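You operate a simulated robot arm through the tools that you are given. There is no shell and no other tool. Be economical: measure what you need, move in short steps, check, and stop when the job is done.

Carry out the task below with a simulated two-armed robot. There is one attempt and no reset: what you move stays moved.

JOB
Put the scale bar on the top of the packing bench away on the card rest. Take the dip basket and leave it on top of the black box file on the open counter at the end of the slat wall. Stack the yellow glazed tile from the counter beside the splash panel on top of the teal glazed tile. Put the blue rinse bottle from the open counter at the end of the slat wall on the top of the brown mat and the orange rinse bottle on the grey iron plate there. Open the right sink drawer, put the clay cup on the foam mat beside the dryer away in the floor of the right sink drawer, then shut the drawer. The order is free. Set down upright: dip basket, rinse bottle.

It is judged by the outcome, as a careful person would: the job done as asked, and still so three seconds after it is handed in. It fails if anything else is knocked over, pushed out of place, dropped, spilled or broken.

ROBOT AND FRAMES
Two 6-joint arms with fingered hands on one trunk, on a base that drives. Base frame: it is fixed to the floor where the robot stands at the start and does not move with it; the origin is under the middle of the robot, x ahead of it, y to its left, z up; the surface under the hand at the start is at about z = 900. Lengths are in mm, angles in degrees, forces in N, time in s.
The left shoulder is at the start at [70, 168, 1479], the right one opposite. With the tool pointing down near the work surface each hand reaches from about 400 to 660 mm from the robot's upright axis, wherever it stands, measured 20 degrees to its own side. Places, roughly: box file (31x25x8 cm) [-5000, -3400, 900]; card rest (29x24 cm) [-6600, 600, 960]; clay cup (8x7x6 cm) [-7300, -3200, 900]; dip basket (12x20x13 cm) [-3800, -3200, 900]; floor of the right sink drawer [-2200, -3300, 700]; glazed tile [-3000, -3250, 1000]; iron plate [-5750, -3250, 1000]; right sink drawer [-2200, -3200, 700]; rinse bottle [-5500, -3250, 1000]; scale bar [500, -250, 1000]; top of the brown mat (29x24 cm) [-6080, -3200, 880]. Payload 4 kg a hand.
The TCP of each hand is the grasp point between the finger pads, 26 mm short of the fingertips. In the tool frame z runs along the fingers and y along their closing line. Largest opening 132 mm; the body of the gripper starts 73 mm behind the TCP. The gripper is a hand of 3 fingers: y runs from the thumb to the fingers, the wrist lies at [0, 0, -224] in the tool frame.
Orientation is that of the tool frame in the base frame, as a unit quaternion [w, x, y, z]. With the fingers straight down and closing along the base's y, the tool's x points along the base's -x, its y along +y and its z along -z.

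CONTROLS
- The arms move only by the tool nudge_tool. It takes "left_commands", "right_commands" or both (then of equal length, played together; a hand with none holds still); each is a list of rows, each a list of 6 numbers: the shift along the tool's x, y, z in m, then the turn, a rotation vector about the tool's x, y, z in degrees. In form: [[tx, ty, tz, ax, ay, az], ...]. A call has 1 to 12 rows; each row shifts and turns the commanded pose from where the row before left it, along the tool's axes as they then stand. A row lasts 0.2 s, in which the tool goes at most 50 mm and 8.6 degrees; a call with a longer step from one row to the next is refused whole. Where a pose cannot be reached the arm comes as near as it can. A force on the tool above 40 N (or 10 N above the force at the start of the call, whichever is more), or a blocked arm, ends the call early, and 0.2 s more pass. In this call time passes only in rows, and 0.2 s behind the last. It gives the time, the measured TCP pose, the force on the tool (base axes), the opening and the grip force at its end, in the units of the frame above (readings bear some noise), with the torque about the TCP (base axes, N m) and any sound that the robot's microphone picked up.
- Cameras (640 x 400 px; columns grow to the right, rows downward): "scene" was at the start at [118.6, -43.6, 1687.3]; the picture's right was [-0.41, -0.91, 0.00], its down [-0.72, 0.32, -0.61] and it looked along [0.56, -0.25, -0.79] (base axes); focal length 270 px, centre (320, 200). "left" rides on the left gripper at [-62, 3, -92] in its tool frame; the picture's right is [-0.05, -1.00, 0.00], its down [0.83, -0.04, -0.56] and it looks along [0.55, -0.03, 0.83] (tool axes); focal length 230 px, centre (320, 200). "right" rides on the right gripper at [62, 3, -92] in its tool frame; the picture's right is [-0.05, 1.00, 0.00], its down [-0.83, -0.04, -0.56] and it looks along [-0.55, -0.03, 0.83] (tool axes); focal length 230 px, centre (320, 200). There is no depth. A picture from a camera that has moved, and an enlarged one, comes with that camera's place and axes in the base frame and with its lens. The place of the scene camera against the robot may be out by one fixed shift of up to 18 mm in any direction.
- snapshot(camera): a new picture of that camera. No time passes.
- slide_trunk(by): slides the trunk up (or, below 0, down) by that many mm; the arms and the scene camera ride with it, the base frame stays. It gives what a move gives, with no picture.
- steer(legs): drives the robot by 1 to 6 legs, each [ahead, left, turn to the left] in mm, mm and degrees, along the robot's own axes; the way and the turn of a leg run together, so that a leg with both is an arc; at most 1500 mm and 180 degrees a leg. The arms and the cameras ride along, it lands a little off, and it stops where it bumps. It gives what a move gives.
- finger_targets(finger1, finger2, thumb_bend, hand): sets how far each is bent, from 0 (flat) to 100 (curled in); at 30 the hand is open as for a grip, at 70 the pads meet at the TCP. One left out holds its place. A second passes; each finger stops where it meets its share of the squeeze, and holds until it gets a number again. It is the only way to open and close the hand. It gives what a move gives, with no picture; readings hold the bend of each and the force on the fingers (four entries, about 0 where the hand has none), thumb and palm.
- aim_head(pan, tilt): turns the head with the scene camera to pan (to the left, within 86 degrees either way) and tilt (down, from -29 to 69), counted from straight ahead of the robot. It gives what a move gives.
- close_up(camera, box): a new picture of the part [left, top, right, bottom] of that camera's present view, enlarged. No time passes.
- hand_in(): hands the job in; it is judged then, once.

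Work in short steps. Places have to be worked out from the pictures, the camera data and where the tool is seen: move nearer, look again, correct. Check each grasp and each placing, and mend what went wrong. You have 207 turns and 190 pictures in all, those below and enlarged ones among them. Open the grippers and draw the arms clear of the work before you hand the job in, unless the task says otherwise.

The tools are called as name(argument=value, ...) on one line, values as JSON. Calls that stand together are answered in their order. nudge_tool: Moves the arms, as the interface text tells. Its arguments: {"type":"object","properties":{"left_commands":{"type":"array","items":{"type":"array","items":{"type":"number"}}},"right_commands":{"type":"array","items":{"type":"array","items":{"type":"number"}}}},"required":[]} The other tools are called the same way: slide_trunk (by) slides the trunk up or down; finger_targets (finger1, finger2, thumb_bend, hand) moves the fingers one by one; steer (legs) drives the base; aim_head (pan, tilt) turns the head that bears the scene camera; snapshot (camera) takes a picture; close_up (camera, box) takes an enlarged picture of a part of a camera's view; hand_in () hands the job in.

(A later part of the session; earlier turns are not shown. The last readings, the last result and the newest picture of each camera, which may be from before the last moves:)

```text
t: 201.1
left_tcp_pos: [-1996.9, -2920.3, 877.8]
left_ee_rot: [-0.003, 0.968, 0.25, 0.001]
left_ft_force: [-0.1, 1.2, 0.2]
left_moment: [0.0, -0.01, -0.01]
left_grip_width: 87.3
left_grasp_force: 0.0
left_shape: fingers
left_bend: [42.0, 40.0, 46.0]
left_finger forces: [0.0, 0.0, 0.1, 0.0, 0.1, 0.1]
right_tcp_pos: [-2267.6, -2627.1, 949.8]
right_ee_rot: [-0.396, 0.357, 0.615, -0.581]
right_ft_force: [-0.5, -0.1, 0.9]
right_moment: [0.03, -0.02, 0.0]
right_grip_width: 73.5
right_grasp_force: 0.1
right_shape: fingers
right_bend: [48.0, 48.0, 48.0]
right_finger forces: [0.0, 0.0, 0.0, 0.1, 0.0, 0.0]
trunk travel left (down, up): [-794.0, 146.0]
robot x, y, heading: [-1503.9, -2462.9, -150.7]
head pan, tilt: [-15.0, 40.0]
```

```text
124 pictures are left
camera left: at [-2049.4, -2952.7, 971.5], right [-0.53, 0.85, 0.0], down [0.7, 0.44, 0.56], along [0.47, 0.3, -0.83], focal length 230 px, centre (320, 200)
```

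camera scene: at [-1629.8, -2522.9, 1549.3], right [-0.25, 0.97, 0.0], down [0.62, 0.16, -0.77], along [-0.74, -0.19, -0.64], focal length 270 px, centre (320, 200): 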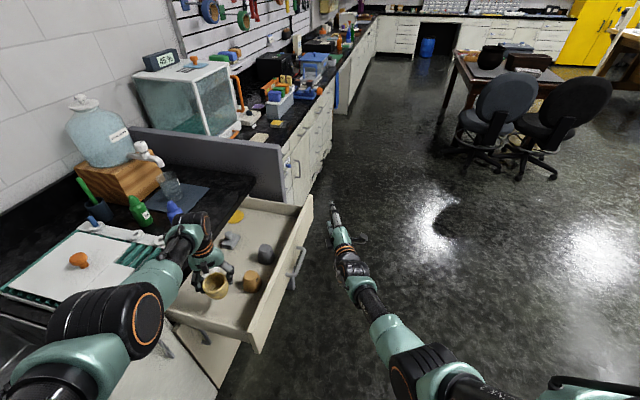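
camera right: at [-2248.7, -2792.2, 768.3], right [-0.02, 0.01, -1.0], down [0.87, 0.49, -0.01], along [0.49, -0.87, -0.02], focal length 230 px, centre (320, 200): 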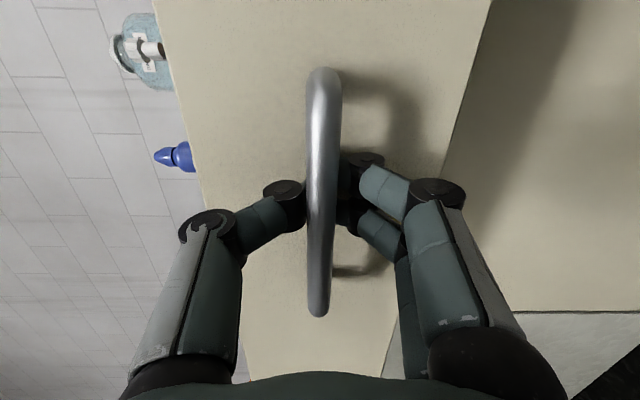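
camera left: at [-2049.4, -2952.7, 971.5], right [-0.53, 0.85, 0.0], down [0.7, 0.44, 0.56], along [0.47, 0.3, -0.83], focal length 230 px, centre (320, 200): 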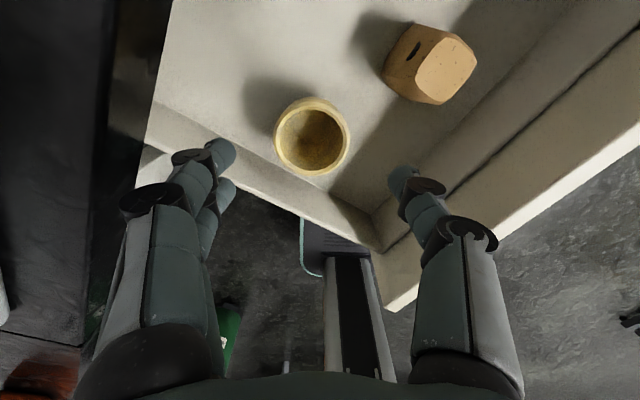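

The cup stands upright on the drawer floor. I'll raise the trunk, retrace out, face the drawer and set up to push it shut with a closed right fist below the handle.

slide_trunk(by=146)

steer(legs=[[87, -755, 0], [0, 0, 60.7]])

finger_targets(hand="right", finger1=72, finger2=72, thumb_bend=72)

slide_trunk(by=-375)

snapshot(camera="right")

```text
t: 202.9
left_tcp_pos: [-1996.1, -2920.6, 1025.4]
left_ee_rot: [-0.003, 0.968, 0.25, 0.002]
left_ft_force: [0.0, 0.4, 1.4]
left_moment: [-0.01, -0.02, 0.01]
left_grip_width: 87.4
left_grasp_force: 0.0
left_shape: fingers
left_bend: [42.0, 40.0, 46.0]
left_finger forces: [0.1, 0.0, 0.0, 0.0, 0.1, 0.0]
right_tcp_pos: [-2266.6, -2627.0, 1096.2]
right_ee_rot: [-0.397, 0.357, 0.615, -0.58]
right_ft_force: [-0.2, -0.2, -0.2]
right_moment: [-0.02, 0.0, 0.01]
right_grip_width: 73.4
right_grasp_force: 0.1
right_shape: fingers
right_bend: [48.0, 48.0, 48.0]
right_finger forces: [0.1, 0.0, 0.0, 0.1, 0.0, 0.0]
trunk travel left (down, up): [-940.0, 0.0]
robot x, y, heading: [-1502.2, -2465.1, -150.6]
head pan, tilt: [-15.0, 40.0]
```

```text
t: 209.6
left_tcp_pos: [-1800.8, -2508.5, 1025.1]
left_ee_rot: [-0.003, 0.714, 0.7, 0.0]
left_ft_force: [-0.3, 0.7, 0.5]
left_moment: [0.05, -0.02, 0.02]
left_grip_width: 87.3
left_grasp_force: 0.2
left_shape: fingers
left_bend: [42.0, 40.0, 46.0]
left_finger forces: [0.0, 0.0, 0.1, 0.0, 0.0, 0.0]
right_tcp_pos: [-2190.7, -2594.3, 1096.5]
right_ee_rot: [-0.054, 0.004, 0.711, -0.701]
right_ft_force: [0.8, 0.2, 0.6]
right_moment: [-0.03, -0.01, 0.02]
right_grip_width: 73.7
right_grasp_force: 0.0
right_shape: fingers
right_bend: [48.0, 48.0, 48.0]
right_finger forces: [0.0, 0.1, 0.1, 0.0, 0.0, 0.1]
trunk travel left (down, up): [-940.0, 0.0]
robot x, y, heading: [-1946.2, -1853.6, -90.8]
head pan, tilt: [-15.0, 40.0]
```

```text
t: 210.6
left_tcp_pos: [-1800.7, -2507.6, 1024.0]
left_ee_rot: [-0.004, 0.714, 0.7, 0.001]
left_ft_force: [0.4, -0.1, 0.3]
left_moment: [0.02, 0.0, 0.01]
left_grip_width: 87.6
left_grasp_force: 0.0
left_shape: fingers
left_bend: [42.0, 40.0, 46.0]
left_finger forces: [0.1, 0.0, 0.0, 0.0, 0.1, 0.1]
right_tcp_pos: [-2190.1, -2593.8, 1095.0]
right_ee_rot: [-0.054, 0.003, 0.711, -0.701]
right_ft_force: [-0.4, 0.0, 0.4]
right_moment: [0.04, -0.02, 0.03]
right_grip_width: 1.5
right_grasp_force: 0.1
right_shape: fingers
right_bend: [72.0, 72.0, 72.0]
right_finger forces: [0.0, 0.0, 0.0, 0.0, 0.1, 0.0]
trunk travel left (down, up): [-940.0, 0.0]
robot x, y, heading: [-1947.7, -1850.7, -90.9]
head pan, tilt: [-15.0, 40.0]
```

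```text
t: 214.2
left_tcp_pos: [-1800.9, -2507.7, 650.1]
left_ee_rot: [-0.003, 0.714, 0.7, 0.0]
left_ft_force: [-0.2, -0.3, 0.2]
left_moment: [-0.01, 0.02, -0.02]
left_grip_width: 87.5
left_grasp_force: 0.0
left_shape: fingers
left_bend: [42.0, 40.0, 46.0]
left_finger forces: [0.0, 0.0, 0.0, 0.0, 0.1, 0.1]
right_tcp_pos: [-2190.1, -2593.8, 721.6]
right_ee_rot: [-0.054, 0.002, 0.711, -0.701]
right_ft_force: [-0.2, -0.3, 0.4]
right_moment: [0.0, 0.01, 0.0]
right_grip_width: 1.3
right_grasp_force: 0.0
right_shape: fingers
right_bend: [72.0, 72.0, 72.0]
right_finger forces: [0.0, 0.0, 0.1, 0.0, 0.0, 0.0]
trunk travel left (down, up): [-565.0, 375.0]
robot x, y, heading: [-1947.3, -1853.4, -90.6]
head pan, tilt: [-15.0, 40.0]
```

```text
123 pictures are left
camera right: at [-2244.1, -2498.4, 723.5], right [-0.02, 0.01, -1.0], down [0.87, 0.49, -0.01], along [0.49, -0.87, -0.02], focal length 230 px, centre (320, 200)
```

right: 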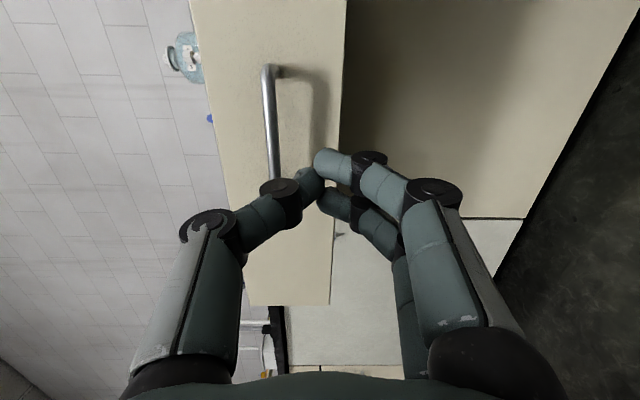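

The fist is aimed near the lower part of the drawer front; I'll raise 8 mm and push by driving.

slide_trunk(by=8)

steer(legs=[[250, 0, 0]])

snapshot(camera="scene")

```text
t: 214.8
left_tcp_pos: [-1800.0, -2507.2, 658.9]
left_ee_rot: [-0.003, 0.713, 0.701, 0.001]
left_ft_force: [0.2, 0.3, 0.7]
left_moment: [0.0, -0.01, -0.02]
left_grip_width: 87.1
left_grasp_force: 0.1
left_shape: fingers
left_bend: [42.0, 40.0, 46.0]
left_finger forces: [0.0, 0.0, 0.0, 0.0, 0.0, 0.0]
right_tcp_pos: [-2189.7, -2594.2, 727.7]
right_ee_rot: [-0.054, 0.003, 0.711, -0.701]
right_ft_force: [-0.5, 0.3, -1.2]
right_moment: [0.01, -0.01, 0.01]
right_grip_width: 1.2
right_grasp_force: 0.0
right_shape: fingers
right_bend: [72.0, 72.0, 72.0]
right_finger forces: [0.1, 0.0, 0.0, 0.0, 0.0, 0.1]
trunk travel left (down, up): [-573.0, 367.0]
robot x, y, heading: [-1945.9, -1853.2, -90.9]
head pan, tilt: [-15.0, 40.0]
```

```text
t: 216.6
left_tcp_pos: [-1801.8, -2761.2, 658.2]
left_ee_rot: [-0.003, 0.712, 0.702, 0.001]
left_ft_force: [-0.5, 0.2, 0.5]
left_moment: [0.02, -0.01, -0.01]
left_grip_width: 87.3
left_grasp_force: 0.0
left_shape: fingers
left_bend: [42.0, 40.0, 46.0]
left_finger forces: [0.0, 0.1, 0.1, 0.0, 0.0, 0.0]
right_tcp_pos: [-2191.6, -2848.8, 729.5]
right_ee_rot: [-0.053, 0.002, 0.711, -0.701]
right_ft_force: [0.4, 0.1, 0.1]
right_moment: [0.0, 0.0, 0.0]
right_grip_width: 0.8
right_grasp_force: 0.1
right_shape: fingers
right_bend: [72.0, 72.0, 72.0]
right_finger forces: [0.0, 0.1, 0.0, 0.0, 0.0, 0.0]
trunk travel left (down, up): [-573.0, 367.0]
robot x, y, heading: [-1952.6, -2104.5, -90.7]
head pan, tilt: [-15.0, 40.0]
```

```text
122 pictures are left
camera scene: at [-1974.9, -2250.8, 1352.2], right [-0.96, 0.27, 0.0], down [0.17, 0.62, -0.77], along [-0.21, -0.74, -0.64], focal length 270 px, centre (320, 200)
```

scene: 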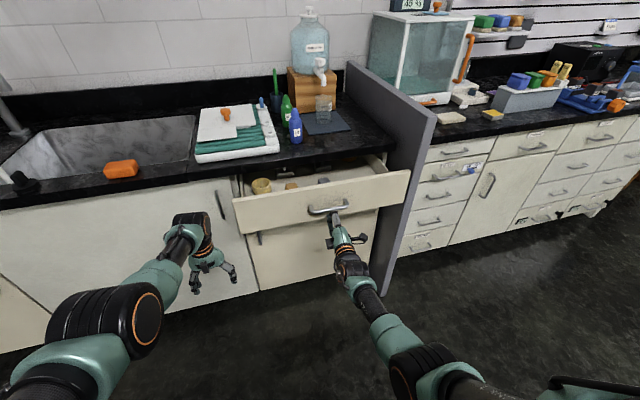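

Closing smoothly with the cup upright. Continue 145 mm.

steer(legs=[[145, 0, 0]])

nudge_tool(right_commands=[[0, 0, 0.006, 0, 0, 0], [0, 0, 0.006, 0, 0, 0]])

snapshot(camera="scene")

snapshot(camera="right")

```text
t: 218.0
left_tcp_pos: [-1803.1, -2907.6, 657.7]
left_ee_rot: [-0.003, 0.712, 0.703, 0.001]
left_ft_force: [0.2, 0.7, -0.5]
left_moment: [0.01, -0.02, -0.05]
left_grip_width: 87.5
left_grasp_force: 0.1
left_shape: fingers
left_bend: [42.0, 40.0, 46.0]
left_finger forces: [0.0, 0.1, 0.0, 0.1, 0.0, 0.0]
right_tcp_pos: [-2191.6, -2997.3, 729.6]
right_ee_rot: [-0.052, 0.001, 0.71, -0.702]
right_ft_force: [0.5, -0.3, -0.5]
right_moment: [-0.01, -0.03, -0.01]
right_grip_width: 1.1
right_grasp_force: 0.1
right_shape: fingers
right_bend: [72.0, 72.0, 72.0]
right_finger forces: [0.0, 0.0, 0.0, 0.0, 0.0, 0.0]
trunk travel left (down, up): [-573.0, 367.0]
robot x, y, heading: [-1953.9, -2254.4, -90.6]
head pan, tilt: [-15.0, 40.0]
```

```text
t: 218.6
left_tcp_pos: [-1802.5, -2907.5, 657.5]
left_ee_rot: [-0.003, 0.712, 0.702, 0.0]
left_ft_force: [0.1, 0.3, 0.8]
left_moment: [0.0, 0.0, 0.01]
left_grip_width: 87.5
left_grasp_force: 0.1
left_shape: fingers
left_bend: [42.0, 40.0, 46.0]
left_finger forces: [0.0, 0.0, 0.0, 0.0, 0.0, 0.0]
right_tcp_pos: [-2194.3, -3008.5, 727.7]
right_ee_rot: [-0.054, 0.002, 0.713, -0.699]
right_ft_force: [1.2, 4.6, -4.4]
right_moment: [-0.17, 0.01, 0.04]
right_grip_width: 0.4
right_grasp_force: 2.8
right_shape: fingers
right_bend: [72.0, 72.0, 72.0]
right_finger forces: [0.0, 0.1, 0.0, 0.0, 6.4, 0.0]
trunk travel left (down, up): [-573.0, 367.0]
robot x, y, heading: [-1951.1, -2253.1, -90.7]
head pan, tilt: [-15.0, 40.0]
```

```text
121 pictures are left
camera scene: at [-1976.5, -2398.2, 1352.1], right [-0.96, 0.27, 0.0], down [0.17, 0.62, -0.77], along [-0.21, -0.74, -0.64], focal length 270 px, centre (320, 200)
```

scene: 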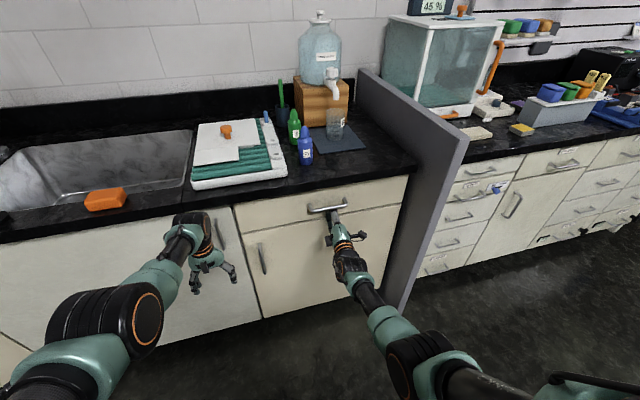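

```text
120 pictures are left
camera right: at [-2247.6, -2913.2, 730.5], right [-0.02, 0.02, -1.0], down [0.87, 0.49, -0.01], along [0.49, -0.87, -0.03], focal length 230 px, centre (320, 200)
```

right: 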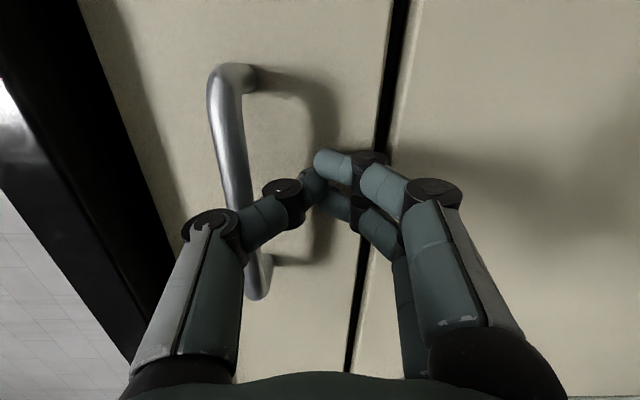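

Nearly flush. I'll press a bit more to seat it.

nudge_tool(right_commands=[[0, 0, 0.006, 0, 0, 0], [0, 0, 0.006, 0, 0, 0]])

snapshot(camera="right")

```text
t: 219.2
left_tcp_pos: [-1802.6, -2906.3, 660.3]
left_ee_rot: [-0.003, 0.712, 0.702, 0.001]
left_ft_force: [0.1, 0.6, -0.4]
left_moment: [-0.01, 0.0, 0.03]
left_grip_width: 87.8
left_grasp_force: 0.1
left_shape: fingers
left_bend: [42.0, 40.0, 46.0]
left_finger forces: [0.0, 0.0, 0.1, 0.0, 0.0, 0.0]
right_tcp_pos: [-2194.4, -3014.3, 722.9]
right_ee_rot: [-0.055, 0.004, 0.716, -0.696]
right_ft_force: [0.3, 30.9, -15.5]
right_moment: [-1.3, 0.09, 0.1]
right_grip_width: 0.1
right_grasp_force: 16.7
right_shape: fingers
right_bend: [72.0, 72.0, 73.0]
right_finger forces: [0.0, 0.0, 0.0, 0.1, 33.1, 0.0]
trunk travel left (down, up): [-573.0, 367.0]
robot x, y, heading: [-1952.4, -2251.3, -90.8]
head pan, tilt: [-15.0, 40.0]
```

```text
119 pictures are left
camera right: at [-2247.8, -2918.6, 727.9], right [-0.02, 0.03, -1.0], down [0.88, 0.48, 0.0], along [0.48, -0.88, -0.03], focal length 230 px, centre (320, 200)
```

right: 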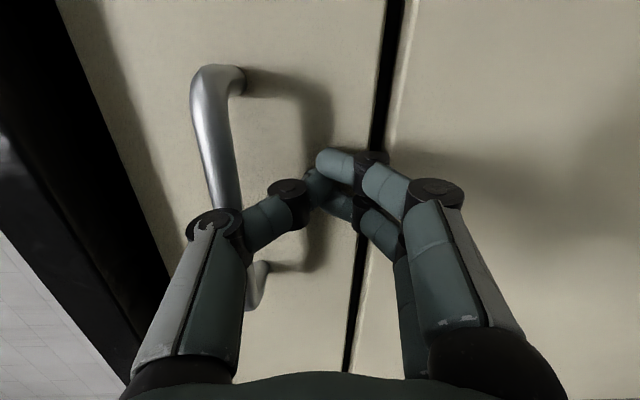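

Resistance of 31 N: the drawer is shut. I'll back off, raise the trunk, and fold the right hand back to pointing down.

nudge_tool(right_commands=[[0, 0, -0.024, 0, 0, 0]])

steer(legs=[[-380, 0, 0]])

slide_trunk(by=367)

nudge_tool(right_commands=[[0, 0, -0.015, -8.2, 0, 0], [0, 0.002, -0.0148, -8.2, 0, 0], [0, 0.004, -0.0144, -8.2, 0, 0], [0, 0.006, -0.0136, -8.2, 0, 0], [0, 0.008, -0.0126, -8.2, 0, 0], [0, 0.0098, -0.0113, -8.2, 0, 0], [0, 0.0114, -0.0098, -8.2, 0, 0], [0, 0.0126, -0.0081, -8.2, 0, 0], [0, 0.0137, -0.0062, -8.2, 0, 0], [0, 0.0144, -0.0041, -8.2, 0, 0], [0, 0.0149, -0.002, -8.2, 0, 0]])

snapshot(camera="scene")

```text
t: 219.6
left_tcp_pos: [-1802.3, -2908.0, 660.7]
left_ee_rot: [-0.002, 0.712, 0.703, 0.0]
left_ft_force: [0.0, 0.0, -0.1]
left_moment: [0.0, -0.01, -0.04]
left_grip_width: 87.6
left_grasp_force: 0.0
left_shape: fingers
left_bend: [42.0, 40.0, 46.0]
left_finger forces: [0.0, 0.0, 0.0, 0.0, 0.1, 0.0]
right_tcp_pos: [-2189.5, -2998.0, 732.7]
right_ee_rot: [-0.053, 0.0, 0.707, -0.706]
right_ft_force: [0.4, 0.2, -0.4]
right_moment: [0.04, 0.03, 0.0]
right_grip_width: 0.3
right_grasp_force: 0.1
right_shape: fingers
right_bend: [72.0, 72.0, 72.0]
right_finger forces: [0.0, 0.0, 0.0, 0.1, 0.1, 0.0]
trunk travel left (down, up): [-573.0, 367.0]
robot x, y, heading: [-1952.0, -2251.8, -90.4]
head pan, tilt: [-15.0, 40.0]
```

```text
t: 221.9
left_tcp_pos: [-1802.6, -2541.8, 658.1]
left_ee_rot: [-0.003, 0.714, 0.7, 0.001]
left_ft_force: [0.3, 0.9, -0.5]
left_moment: [-0.01, 0.01, 0.01]
left_grip_width: 87.4
left_grasp_force: 0.1
left_shape: fingers
left_bend: [42.0, 40.0, 46.0]
left_finger forces: [0.1, 0.0, 0.1, 0.0, 0.1, 0.1]
right_tcp_pos: [-2191.1, -2629.2, 728.1]
right_ee_rot: [-0.054, 0.003, 0.711, -0.701]
right_ft_force: [0.9, -0.5, 0.8]
right_moment: [0.01, 0.02, -0.01]
right_grip_width: 0.7
right_grasp_force: 0.1
right_shape: fingers
right_bend: [72.0, 72.0, 72.0]
right_finger forces: [0.0, 0.0, 0.0, 0.0, 0.0, 0.0]
trunk travel left (down, up): [-573.0, 367.0]
robot x, y, heading: [-1943.9, -1888.7, -90.8]
head pan, tilt: [-15.0, 40.0]
```

```text
t: 225.5
left_tcp_pos: [-1801.6, -2541.2, 1025.9]
left_ee_rot: [-0.002, 0.715, 0.699, 0.001]
left_ft_force: [0.0, 0.6, -0.4]
left_moment: [-0.02, -0.02, 0.01]
left_grip_width: 87.6
left_grasp_force: 0.0
left_shape: fingers
left_bend: [42.0, 40.0, 46.0]
left_finger forces: [0.0, 0.1, 0.1, 0.0, 0.0, 0.0]
right_tcp_pos: [-2191.6, -2627.7, 1095.4]
right_ee_rot: [-0.054, 0.003, 0.711, -0.701]
right_ft_force: [0.6, -0.1, -0.7]
right_moment: [0.02, -0.03, -0.04]
right_grip_width: 0.7
right_grasp_force: 0.1
right_shape: fingers
right_bend: [72.0, 72.0, 72.0]
right_finger forces: [0.1, 0.0, 0.0, 0.1, 0.0, 0.0]
trunk travel left (down, up): [-940.0, 0.0]
robot x, y, heading: [-1949.4, -1886.1, -90.9]
head pan, tilt: [-15.0, 40.0]
```

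```text
t: 227.9
left_tcp_pos: [-1801.0, -2542.6, 1024.2]
left_ee_rot: [-0.003, 0.715, 0.699, 0.0]
left_ft_force: [-0.6, 0.1, -0.8]
left_moment: [0.0, -0.01, -0.02]
left_grip_width: 87.4
left_grasp_force: 0.1
left_shape: fingers
left_bend: [42.0, 40.0, 46.0]
left_finger forces: [0.1, 0.0, 0.0, 0.1, 0.0, 0.0]
right_tcp_pos: [-2178.2, -2494.1, 1066.4]
right_ee_rot: [-0.044, 0.067, 0.995, -0.059]
right_ft_force: [-0.7, 0.0, -0.2]
right_moment: [-0.02, -0.01, 0.02]
right_grip_width: 0.6
right_grasp_force: 0.1
right_shape: fingers
right_bend: [72.0, 72.0, 72.0]
right_finger forces: [0.0, 0.0, 0.1, 0.0, 0.1, 0.0]
right hand out of reach, approached as far as the arm can: row 1, 2, 7, 8, 9
trunk travel left (down, up): [-940.0, 0.0]
robot x, y, heading: [-1947.0, -1884.1, -91.0]
head pan, tilt: [-15.0, 40.0]
```

```text
118 pictures are left
camera scene: at [-1972.3, -2032.2, 1719.1], right [-0.96, 0.27, 0.0], down [0.18, 0.62, -0.77], along [-0.21, -0.74, -0.64], focal length 270 px, centre (320, 200)
```

scene: 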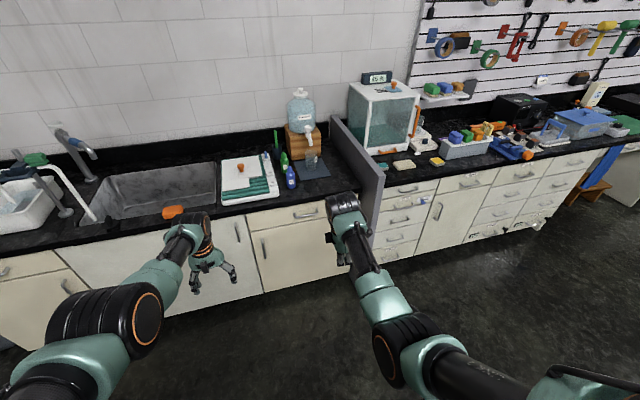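

I'll level the right hand and drive along to face the tiles at x≈-3000.

nudge_tool(right_commands=[[0, 0, 0, -3.5, -2.3, 0], [0, 0, 0, -3.5, -2.3, 0]])

finger_targets(hand="right", finger1=30, finger2=30, thumb_bend=30)

finger_targets(hand="left", finger1=30, finger2=30, thumb_bend=30)

steer(legs=[[0, -1000, 1]])

aim_head(pan=0, tilt=35)

snapshot(camera="scene")

```text
t: 228.5
left_tcp_pos: [-1801.7, -2543.5, 1025.8]
left_ee_rot: [-0.004, 0.714, 0.7, 0.001]
left_ft_force: [0.0, -0.2, -0.1]
left_moment: [-0.01, 0.0, 0.0]
left_grip_width: 87.4
left_grasp_force: 0.1
left_shape: fingers
left_bend: [42.0, 40.0, 46.0]
left_finger forces: [0.1, 0.0, 0.0, 0.0, 0.1, 0.1]
right_tcp_pos: [-2177.7, -2493.9, 1064.3]
right_ee_rot: [0.0, 0.068, 0.998, -0.001]
right_ft_force: [-0.8, -0.7, 0.1]
right_moment: [-0.01, 0.01, -0.01]
right_grip_width: 0.8
right_grasp_force: 0.0
right_shape: fingers
right_bend: [72.0, 72.0, 72.0]
right_finger forces: [0.0, 0.0, 0.0, 0.0, 0.0, 0.1]
trunk travel left (down, up): [-940.0, 0.0]
robot x, y, heading: [-1949.7, -1885.4, -91.1]
head pan, tilt: [-15.0, 40.0]
```

```text
t: 229.5
left_tcp_pos: [-1801.5, -2542.1, 1025.2]
left_ee_rot: [-0.003, 0.714, 0.7, 0.0]
left_ft_force: [-0.4, -0.1, -0.4]
left_moment: [-0.02, 0.03, -0.01]
left_grip_width: 87.6
left_grasp_force: 0.1
left_shape: fingers
left_bend: [42.0, 40.0, 46.0]
left_finger forces: [0.0, 0.0, 0.0, 0.0, 0.0, 0.0]
right_tcp_pos: [-2177.3, -2492.4, 1066.7]
right_ee_rot: [-0.002, 0.067, 0.998, -0.002]
right_ft_force: [0.1, 0.7, -0.7]
right_moment: [0.03, 0.03, -0.04]
right_grip_width: 133.9
right_grasp_force: 0.0
right_shape: fingers
right_bend: [30.0, 30.0, 30.0]
right_finger forces: [0.0, 0.0, 0.0, 0.0, 0.0, 0.1]
trunk travel left (down, up): [-940.0, 0.0]
robot x, y, heading: [-1952.3, -1891.1, -90.8]
head pan, tilt: [-15.0, 40.0]
```

```text
t: 230.5
left_tcp_pos: [-1800.9, -2542.5, 1025.8]
left_ee_rot: [-0.003, 0.715, 0.7, 0.001]
left_ft_force: [0.1, 0.0, -0.2]
left_moment: [-0.03, 0.02, 0.01]
left_grip_width: 133.7
left_grasp_force: 0.1
left_shape: fingers
left_bend: [30.0, 30.0, 30.0]
left_finger forces: [0.1, 0.0, 0.0, 0.0, 0.0, 0.1]
right_tcp_pos: [-2177.9, -2492.1, 1066.3]
right_ee_rot: [-0.001, 0.067, 0.998, -0.003]
right_ft_force: [0.3, -0.5, 0.3]
right_moment: [0.02, 0.03, -0.04]
right_grip_width: 133.7
right_grasp_force: 0.3
right_shape: fingers
right_bend: [30.0, 30.0, 30.0]
right_finger forces: [0.0, 0.1, 0.0, 0.1, 0.0, 0.0]
trunk travel left (down, up): [-940.0, 0.0]
robot x, y, heading: [-1951.4, -1886.4, -90.7]
head pan, tilt: [-15.0, 40.0]
```

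```text
t: 235.7
left_tcp_pos: [-2784.0, -2540.7, 1024.7]
left_ee_rot: [-0.004, 0.698, 0.716, 0.0]
left_ft_force: [0.4, 0.8, -0.3]
left_moment: [-0.01, 0.02, -0.03]
left_grip_width: 133.7
left_grasp_force: 0.1
left_shape: fingers
left_bend: [30.0, 30.0, 30.0]
left_finger forces: [0.0, 0.0, 0.0, 0.1, 0.0, 0.0]
right_tcp_pos: [-3161.7, -2508.6, 1066.0]
right_ee_rot: [-0.001, 0.044, 0.999, -0.003]
right_ft_force: [-0.3, 0.0, -0.5]
right_moment: [-0.02, -0.01, -0.01]
right_grip_width: 133.9
right_grasp_force: 0.2
right_shape: fingers
right_bend: [30.0, 30.0, 30.0]
right_finger forces: [0.0, 0.0, 0.0, 0.0, 0.0, 0.0]
trunk travel left (down, up): [-940.0, 0.0]
robot x, y, heading: [-2961.9, -1891.7, -87.9]
head pan, tilt: [-15.0, 40.0]
```

```text
t: 236.5
left_tcp_pos: [-2784.9, -2540.9, 1025.5]
left_ee_rot: [-0.003, 0.698, 0.716, 0.0]
left_ft_force: [-0.6, -0.2, -0.6]
left_moment: [0.0, 0.01, -0.02]
left_grip_width: 134.2
left_grasp_force: 0.0
left_shape: fingers
left_bend: [30.0, 30.0, 30.0]
left_finger forces: [0.1, 0.0, 0.0, 0.1, 0.0, 0.1]
right_tcp_pos: [-3161.1, -2509.4, 1065.2]
right_ee_rot: [0.0, 0.043, 0.999, -0.003]
right_ft_force: [0.3, 0.8, 0.7]
right_moment: [0.0, -0.01, 0.01]
right_grip_width: 134.0
right_grasp_force: 0.2
right_shape: fingers
right_bend: [30.0, 30.0, 30.0]
right_finger forces: [0.1, 0.0, 0.0, 0.0, 0.0, 0.0]
trunk travel left (down, up): [-940.0, 0.0]
robot x, y, heading: [-2959.7, -1893.7, -88.3]
head pan, tilt: [0.0, 35.0]
```

```text
117 pictures are left
camera scene: at [-2957.2, -2044.4, 1726.8], right [-1.0, -0.03, 0.0], down [-0.02, 0.57, -0.82], along [0.02, -0.82, -0.57], focal length 270 px, centre (320, 200)
```

scene: 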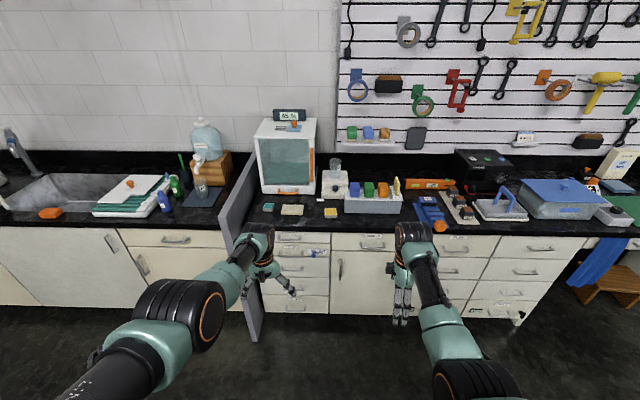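

close_up(camera="scene", box=[230, 150, 390, 250])

close_up(camera="scene", box=[380, 140, 640, 302])

```text
4.00 times, centred on (310, 200) of scene
camera zoom: at [-2957.2, -2044.4, 1726.8], right [-1.0, -0.03, 0.0], down [-0.02, 0.57, -0.82], along [0.02, -0.82, -0.57], focal length 1079 px, centre (360, 200)
```

zoom: 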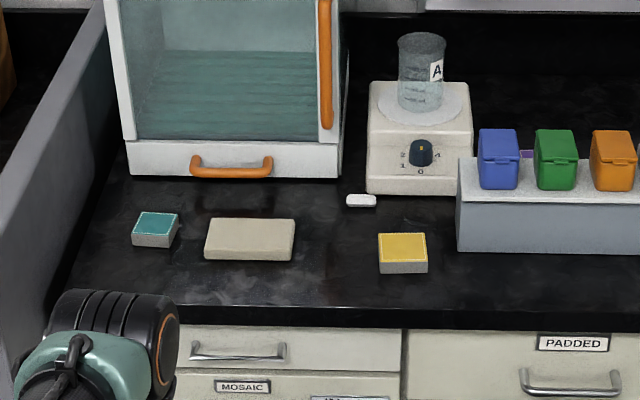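

```text
2.46 times, centred on (510, 221) of scene
camera zoom: at [-2957.2, -2044.4, 1726.8], right [-1.0, -0.03, 0.0], down [-0.02, 0.57, -0.82], along [0.02, -0.82, -0.57], focal length 664 px, centre (-148, 148)
```

zoom: 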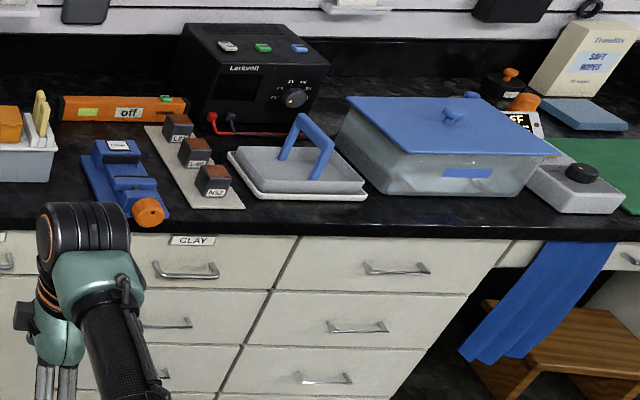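

The yellow tile is at about (-2985, -3104) and the teal one at (-2670, -3142), near the splash panel. To keep the left hand away from the counter I'll work at heading -45° with the right hand, rotating it to close along world y.

steer(legs=[[0, 0, 43.3], [180, -640, 0]])

nudge_tool(right_commands=[[0, 0, 0, 0, 0, 8], [0, 0, 0, 0, 0, 8], [0, 0, 0, 0, 0, 8], [0, 0, 0, 0, 0, 8], [0, 0, 0, 0, 0, 8]])

snapshot(camera="right")

snapshot(camera="scene")

```text
t: 242.1
left_tcp_pos: [-2701.2, -2810.5, 1024.6]
left_ee_rot: [-0.003, 0.387, 0.922, -0.001]
left_ft_force: [0.4, 0.3, 0.4]
left_moment: [-0.01, -0.01, 0.01]
left_grip_width: 133.9
left_grasp_force: 0.1
left_shape: fingers
left_bend: [30.0, 30.0, 30.0]
left_finger forces: [0.0, 0.0, 0.0, 0.0, 0.0, 0.1]
right_tcp_pos: [-2998.2, -3045.7, 1066.4]
right_ee_rot: [0.0, -0.325, 0.946, -0.003]
right_ft_force: [0.0, -0.7, -0.5]
right_moment: [-0.03, 0.04, -0.01]
right_grip_width: 134.3
right_grasp_force: 0.2
right_shape: fingers
right_bend: [30.0, 30.0, 30.0]
right_finger forces: [0.0, 0.0, 0.1, 0.1, 0.0, 0.0]
trunk travel left (down, up): [-940.0, 0.0]
robot x, y, heading: [-3270.9, -2457.9, -45.2]
head pan, tilt: [0.0, 35.0]
```

```text
t: 243.3
left_tcp_pos: [-2699.7, -2810.1, 1025.1]
left_ee_rot: [-0.004, 0.388, 0.922, -0.001]
left_ft_force: [-0.1, -0.8, -0.3]
left_moment: [0.0, 0.01, 0.01]
left_grip_width: 133.9
left_grasp_force: 0.1
left_shape: fingers
left_bend: [30.0, 30.0, 30.0]
left_finger forces: [0.0, 0.0, 0.0, 0.1, 0.0, 0.0]
right_tcp_pos: [-2999.6, -3045.2, 1066.5]
right_ee_rot: [0.002, 0.02, 1.0, -0.003]
right_ft_force: [-0.2, -0.1, -0.7]
right_moment: [-0.01, 0.02, 0.02]
right_grip_width: 134.0
right_grasp_force: 0.1
right_shape: fingers
right_bend: [30.0, 30.0, 30.0]
right_finger forces: [0.0, 0.0, 0.0, 0.0, 0.0, 0.0]
trunk travel left (down, up): [-940.0, 0.0]
robot x, y, heading: [-3271.3, -2457.1, -45.5]
head pan, tilt: [0.0, 35.0]
```

```text
114 pictures are left
camera right: at [-3060.4, -3040.1, 1159.4], right [0.09, 1.0, 0.0], down [0.83, -0.07, 0.56], along [0.55, -0.05, -0.83], focal length 230 px, centre (320, 200)
```

right: 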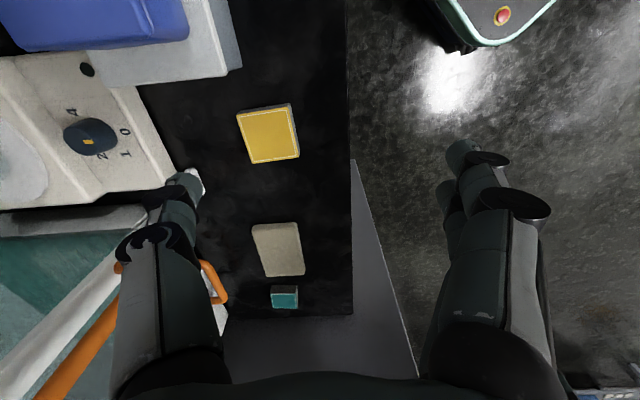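

```text
113 pictures are left
camera scene: at [-3174.4, -2567.7, 1726.8], right [-0.71, -0.7, 0.0], down [-0.4, 0.41, -0.82], along [0.57, -0.58, -0.57], focal length 270 px, centre (320, 200)
```

scene: 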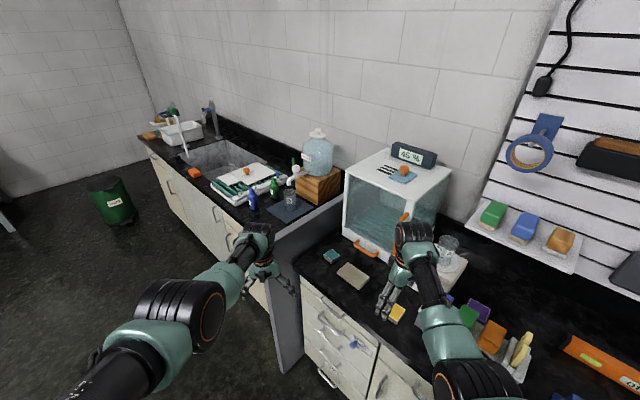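

The tile centre is at about (-2989, -3102). I'll drive to bring the hand above it.

steer(legs=[[48, -33, 0]])

snapshot(camera="right")

```text
t: 244.2
left_tcp_pos: [-2692.4, -2860.2, 1029.3]
left_ee_rot: [0.0, 0.387, 0.922, -0.005]
left_ft_force: [-0.4, 0.0, 0.0]
left_moment: [-0.09, -0.02, 0.03]
left_grip_width: 133.7
left_grasp_force: 0.1
left_shape: fingers
left_bend: [30.0, 30.0, 30.0]
left_finger forces: [0.0, 0.1, 0.0, 0.0, 0.0, 0.1]
right_tcp_pos: [-2990.7, -3092.7, 1071.7]
right_ee_rot: [0.002, 0.018, 1.0, -0.006]
right_ft_force: [-0.8, 0.7, -0.2]
right_moment: [-0.06, -0.02, 0.03]
right_grip_width: 134.0
right_grasp_force: 0.1
right_shape: fingers
right_bend: [30.0, 30.0, 30.0]
right_finger forces: [0.0, 0.1, 0.1, 0.0, 0.0, 0.0]
trunk travel left (down, up): [-940.0, 0.0]
robot x, y, heading: [-3261.7, -2512.6, -45.5]
head pan, tilt: [0.0, 35.0]
```

```text
112 pictures are left
camera right: at [-3052.0, -3087.5, 1164.8], right [0.09, 1.0, -0.01], down [0.83, -0.07, 0.56], along [0.56, -0.06, -0.83], focal length 230 px, centre (320, 200)
```

right: 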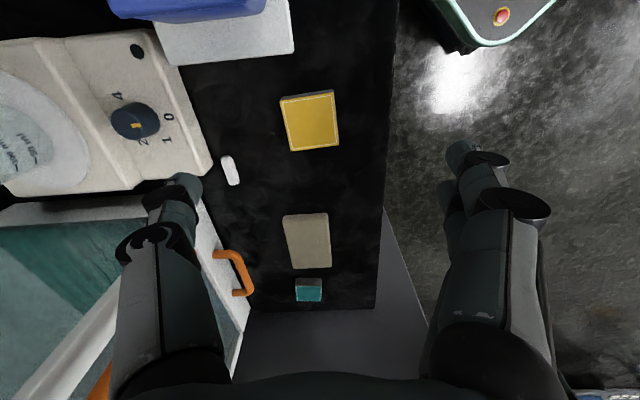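

Centre offset is (+5, -14) mm. I'll narrow the opening (the stirrer is close behind), centre and descend to TCP ≈ 945.

finger_targets(hand="right", finger1=41, finger2=41, thumb_bend=41)

nudge_tool(right_commands=[[-0.005, -0.014, 0.02, 0, 0, 0], [0, 0, 0.035, 0, 0, 0], [0, 0, 0.035, 0, 0, 0], [0, 0, 0.03, 0, 0, 0]])

snapshot(camera="right")

```text
t: 245.2
left_tcp_pos: [-2689.6, -2869.1, 1023.9]
left_ee_rot: [-0.003, 0.387, 0.922, 0.001]
left_ft_force: [-0.2, -0.3, 0.0]
left_moment: [0.03, -0.02, 0.01]
left_grip_width: 134.1
left_grasp_force: 0.0
left_shape: fingers
left_bend: [30.0, 30.0, 30.0]
left_finger forces: [0.1, 0.0, 0.1, 0.0, 0.0, 0.1]
right_tcp_pos: [-2988.6, -3102.8, 1064.7]
right_ee_rot: [0.001, 0.018, 1.0, -0.001]
right_ft_force: [-0.4, 0.0, -0.9]
right_moment: [-0.02, 0.02, -0.01]
right_grip_width: 98.9
right_grasp_force: 0.1
right_shape: fingers
right_bend: [41.0, 41.0, 41.0]
right_finger forces: [0.1, 0.0, 0.0, 0.1, 0.0, 0.0]
trunk travel left (down, up): [-940.0, 0.0]
robot x, y, heading: [-3262.0, -2514.6, -45.4]
head pan, tilt: [0.0, 35.0]
```

```text
t: 246.2
left_tcp_pos: [-2690.9, -2869.2, 1025.0]
left_ee_rot: [-0.004, 0.388, 0.922, 0.0]
left_ft_force: [0.1, 0.7, 0.6]
left_moment: [-0.02, 0.02, -0.01]
left_grip_width: 133.6
left_grasp_force: 0.0
left_shape: fingers
left_bend: [30.0, 30.0, 30.0]
left_finger forces: [0.1, 0.1, 0.1, 0.0, 0.1, 0.0]
right_tcp_pos: [-2987.2, -3113.8, 947.2]
right_ee_rot: [0.002, 0.018, 1.0, -0.004]
right_ft_force: [0.3, 0.0, 0.2]
right_moment: [0.0, 0.01, -0.01]
right_grip_width: 98.9
right_grasp_force: 0.2
right_shape: fingers
right_bend: [41.0, 41.0, 41.0]
right_finger forces: [0.0, 0.0, 0.1, 0.0, 0.0, 0.1]
right hand out of reach, approached as far as the arm can: row 4
trunk travel left (down, up): [-940.0, 0.0]
robot x, y, heading: [-3260.0, -2515.0, -45.3]
head pan, tilt: [0.0, 35.0]
```

```text
111 pictures are left
camera right: at [-3046.9, -3109.1, 1039.9], right [0.09, 1.0, 0.0], down [0.83, -0.07, 0.56], along [0.56, -0.05, -0.83], focal length 230 px, centre (320, 200)
```

right: 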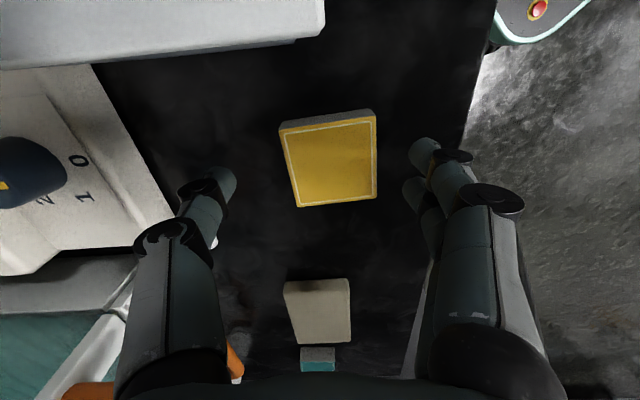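

At the outer edge of reach. I'll raise a little, draw the hand back 40 mm, drive 40 mm in, then descend.

nudge_tool(right_commands=[[0, 0, -0.03, 0, 0, 0], [0.005, 0.045, 0, 0, 0, 0]])

steer(legs=[[32, -28, 0]])

snapshot(camera="right")

```text
t: 246.8
left_tcp_pos: [-2690.8, -2865.5, 1025.7]
left_ee_rot: [-0.003, 0.387, 0.922, -0.001]
left_ft_force: [-0.4, 0.0, -0.1]
left_moment: [-0.02, -0.01, -0.01]
left_grip_width: 133.9
left_grasp_force: 0.1
left_shape: fingers
left_bend: [30.0, 30.0, 30.0]
left_finger forces: [0.0, 0.1, 0.1, 0.0, 0.0, 0.0]
right_tcp_pos: [-2987.9, -3067.7, 980.0]
right_ee_rot: [0.001, 0.018, 1.0, -0.002]
right_ft_force: [0.0, -0.1, 0.6]
right_moment: [0.0, 0.02, 0.01]
right_grip_width: 98.9
right_grasp_force: 0.1
right_shape: fingers
right_bend: [41.0, 41.0, 41.0]
right_finger forces: [0.0, 0.1, 0.1, 0.0, 0.0, 0.0]
trunk travel left (down, up): [-940.0, 0.0]
robot x, y, heading: [-3258.1, -2515.5, -45.7]
head pan, tilt: [0.0, 35.0]
```

```text
t: 247.7
left_tcp_pos: [-2688.5, -2901.1, 1028.5]
left_ee_rot: [-0.002, 0.387, 0.922, -0.003]
left_ft_force: [0.2, 0.3, 0.1]
left_moment: [-0.06, 0.0, 0.0]
left_grip_width: 134.0
left_grasp_force: 0.0
left_shape: fingers
left_bend: [30.0, 30.0, 30.0]
left_finger forces: [0.0, 0.0, 0.0, 0.0, 0.1, 0.0]
right_tcp_pos: [-2986.4, -3103.0, 982.9]
right_ee_rot: [0.002, 0.018, 1.0, -0.005]
right_ft_force: [-0.1, 1.3, -0.5]
right_moment: [-0.05, -0.01, -0.01]
right_grip_width: 98.7
right_grasp_force: 0.1
right_shape: fingers
right_bend: [41.0, 41.0, 41.0]
right_finger forces: [0.0, 0.0, 0.0, 0.0, 0.1, 0.0]
trunk travel left (down, up): [-940.0, 0.0]
robot x, y, heading: [-3260.0, -2555.2, -45.2]
head pan, tilt: [0.0, 35.0]
```

```text
110 pictures are left
camera right: at [-3047.4, -3097.8, 1075.7], right [0.09, 1.0, -0.01], down [0.83, -0.07, 0.56], along [0.56, -0.06, -0.83], focal length 230 px, centre (320, 200)
```

right: 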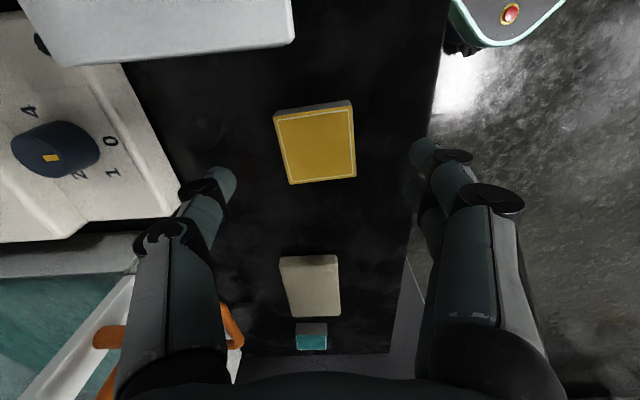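

Centred. Descend to TCP ≈ 934.

nudge_tool(right_commands=[[0, -0.002, 0.025, 0, 0, 0], [0, 0, 0.014, 0, 0, 0], [0, 0, 0.006, 0, 0, 0]])

finger_targets(hand="right", finger1=50, finger2=50, thumb_bend=50)

snapshot(camera="right")

```text
t: 248.5
left_tcp_pos: [-2687.8, -2909.4, 1025.8]
left_ee_rot: [-0.004, 0.387, 0.922, 0.001]
left_ft_force: [0.1, -0.2, 0.2]
left_moment: [-0.02, 0.0, -0.02]
left_grip_width: 134.0
left_grasp_force: 0.1
left_shape: fingers
left_bend: [30.0, 30.0, 30.0]
left_finger forces: [0.0, 0.0, 0.0, 0.0, 0.1, 0.0]
right_tcp_pos: [-2985.5, -3112.7, 934.2]
right_ee_rot: [0.001, 0.018, 1.0, -0.003]
right_ft_force: [0.4, 0.9, -0.5]
right_moment: [0.0, -0.01, -0.01]
right_grip_width: 98.6
right_grasp_force: 0.1
right_shape: fingers
right_bend: [41.0, 41.0, 41.0]
right_finger forces: [0.1, 0.1, 0.0, 0.1, 0.0, 0.0]
trunk travel left (down, up): [-940.0, 0.0]
robot x, y, heading: [-3260.4, -2556.3, -45.4]
head pan, tilt: [0.0, 35.0]
```

```text
t: 249.5
left_tcp_pos: [-2688.4, -2908.2, 1025.4]
left_ee_rot: [-0.003, 0.387, 0.922, -0.001]
left_ft_force: [-0.7, -1.1, -0.4]
left_moment: [0.02, 0.02, 0.0]
left_grip_width: 133.8
left_grasp_force: 0.0
left_shape: fingers
left_bend: [30.0, 30.0, 30.0]
left_finger forces: [0.0, 0.0, 0.0, 0.0, 0.1, 0.1]
right_tcp_pos: [-2985.9, -3112.5, 933.9]
right_ee_rot: [0.002, 0.018, 1.0, -0.002]
right_ft_force: [0.1, 0.3, 0.3]
right_moment: [0.0, 0.04, -0.01]
right_grip_width: 68.5
right_grasp_force: 0.1
right_shape: fingers
right_bend: [50.0, 50.0, 50.0]
right_finger forces: [0.0, 0.0, 0.0, 0.1, 0.1, 0.1]
trunk travel left (down, up): [-940.0, 0.0]
robot x, y, heading: [-3256.3, -2552.3, -45.3]
head pan, tilt: [0.0, 35.0]
```

```text
109 pictures are left
camera right: at [-3047.2, -3108.2, 1026.1], right [0.09, 1.0, 0.0], down [0.83, -0.07, 0.56], along [0.56, -0.05, -0.83], focal length 230 px, centre (320, 200)
```

right: 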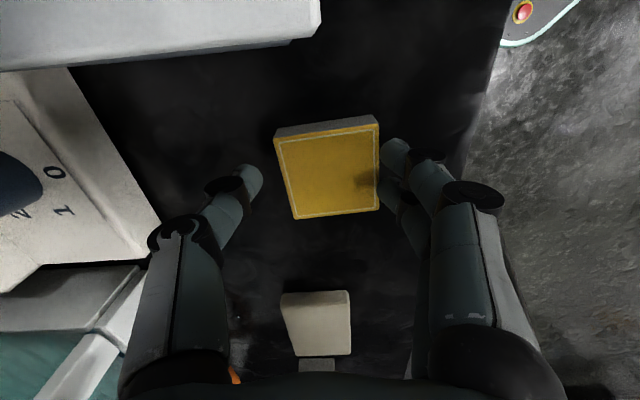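

Shift 8 mm toward -x and 3 mm +y, then close.

nudge_tool(right_commands=[[0.008, 0.003, 0.002, 0, 0, 0]])

finger_targets(hand="right", finger1=70, finger2=70, thumb_bend=70)

snapshot(camera="right")

```text
t: 249.9
left_tcp_pos: [-2686.9, -2910.8, 1024.9]
left_ee_rot: [-0.002, 0.387, 0.922, 0.0]
left_ft_force: [1.1, 0.5, -0.2]
left_moment: [0.02, 0.01, -0.01]
left_grip_width: 134.1
left_grasp_force: 0.0
left_shape: fingers
left_bend: [30.0, 30.0, 30.0]
left_finger forces: [0.0, 0.1, 0.1, 0.0, 0.0, 0.0]
right_tcp_pos: [-2992.9, -3108.4, 930.2]
right_ee_rot: [0.002, 0.018, 1.0, -0.001]
right_ft_force: [-0.1, 0.2, 0.2]
right_moment: [-0.03, 0.01, -0.02]
right_grip_width: 68.4
right_grasp_force: 0.0
right_shape: fingers
right_bend: [50.0, 50.0, 50.0]
right_finger forces: [0.0, 0.0, 0.0, 0.0, 0.1, 0.1]
trunk travel left (down, up): [-940.0, 0.0]
robot x, y, heading: [-3260.2, -2556.1, -45.5]
head pan, tilt: [0.0, 35.0]
```

```text
t: 250.9
left_tcp_pos: [-2687.9, -2908.7, 1025.2]
left_ee_rot: [-0.003, 0.387, 0.922, 0.001]
left_ft_force: [-0.6, -0.3, 0.6]
left_moment: [0.03, 0.0, 0.01]
left_grip_width: 134.0
left_grasp_force: 0.0
left_shape: fingers
left_bend: [30.0, 30.0, 30.0]
left_finger forces: [0.0, 0.0, 0.0, 0.0, 0.0, 0.1]
right_tcp_pos: [-2994.0, -3109.0, 931.5]
right_ee_rot: [0.002, 0.018, 1.0, -0.002]
right_ft_force: [-0.4, -0.1, 0.2]
right_moment: [-0.01, 0.01, -0.05]
right_grip_width: 6.3
right_grasp_force: 0.1
right_shape: fingers
right_bend: [70.0, 70.0, 70.0]
right_finger forces: [0.1, 0.0, 0.0, 0.0, 0.0, 0.0]
trunk travel left (down, up): [-940.0, 0.0]
robot x, y, heading: [-3259.2, -2552.9, -45.4]
head pan, tilt: [0.0, 35.0]
```

```text
108 pictures are left
camera right: at [-3054.7, -3103.9, 1024.3], right [0.09, 1.0, 0.0], down [0.83, -0.07, 0.56], along [0.56, -0.05, -0.83], focal length 230 px, centre (320, 200)
```

right: 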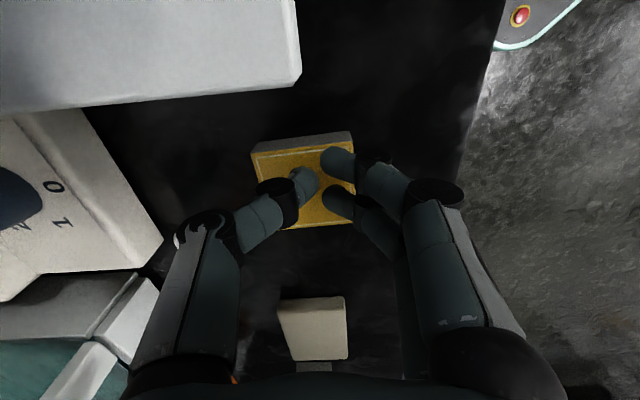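

The fingers closed above the tile: the counter here is near z≈880 and the tile top below 900. I'll reopen and look again.

finger_targets(hand="right", finger1=42, finger2=42, thumb_bend=42)

snapshot(camera="right")

```text
t: 251.9
left_tcp_pos: [-2688.0, -2908.0, 1024.7]
left_ee_rot: [-0.002, 0.387, 0.922, 0.0]
left_ft_force: [0.7, 0.1, 0.6]
left_moment: [0.02, 0.0, -0.01]
left_grip_width: 133.9
left_grasp_force: 0.0
left_shape: fingers
left_bend: [30.0, 30.0, 30.0]
left_finger forces: [0.0, 0.1, 0.0, 0.1, 0.0, 0.0]
right_tcp_pos: [-2993.6, -3108.1, 932.8]
right_ee_rot: [0.002, 0.019, 1.0, -0.002]
right_ft_force: [1.0, 0.2, -0.4]
right_moment: [-0.01, -0.01, 0.01]
right_grip_width: 94.2
right_grasp_force: 0.0
right_shape: fingers
right_bend: [42.0, 42.0, 42.0]
right_finger forces: [0.0, 0.0, 0.0, 0.1, 0.0, 0.0]
trunk travel left (down, up): [-940.0, 0.0]
robot x, y, heading: [-3256.3, -2556.0, -45.3]
head pan, tilt: [0.0, 35.0]
```

```text
107 pictures are left
camera right: at [-3054.9, -3103.8, 1024.4], right [0.09, 1.0, 0.0], down [0.83, -0.07, 0.56], along [0.56, -0.05, -0.83], focal length 230 px, centre (320, 200)
```

right: 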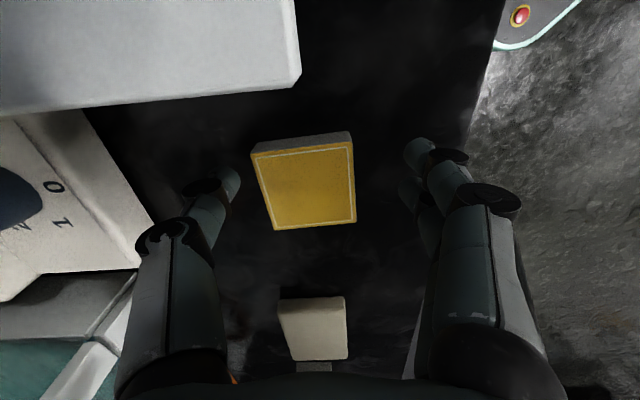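

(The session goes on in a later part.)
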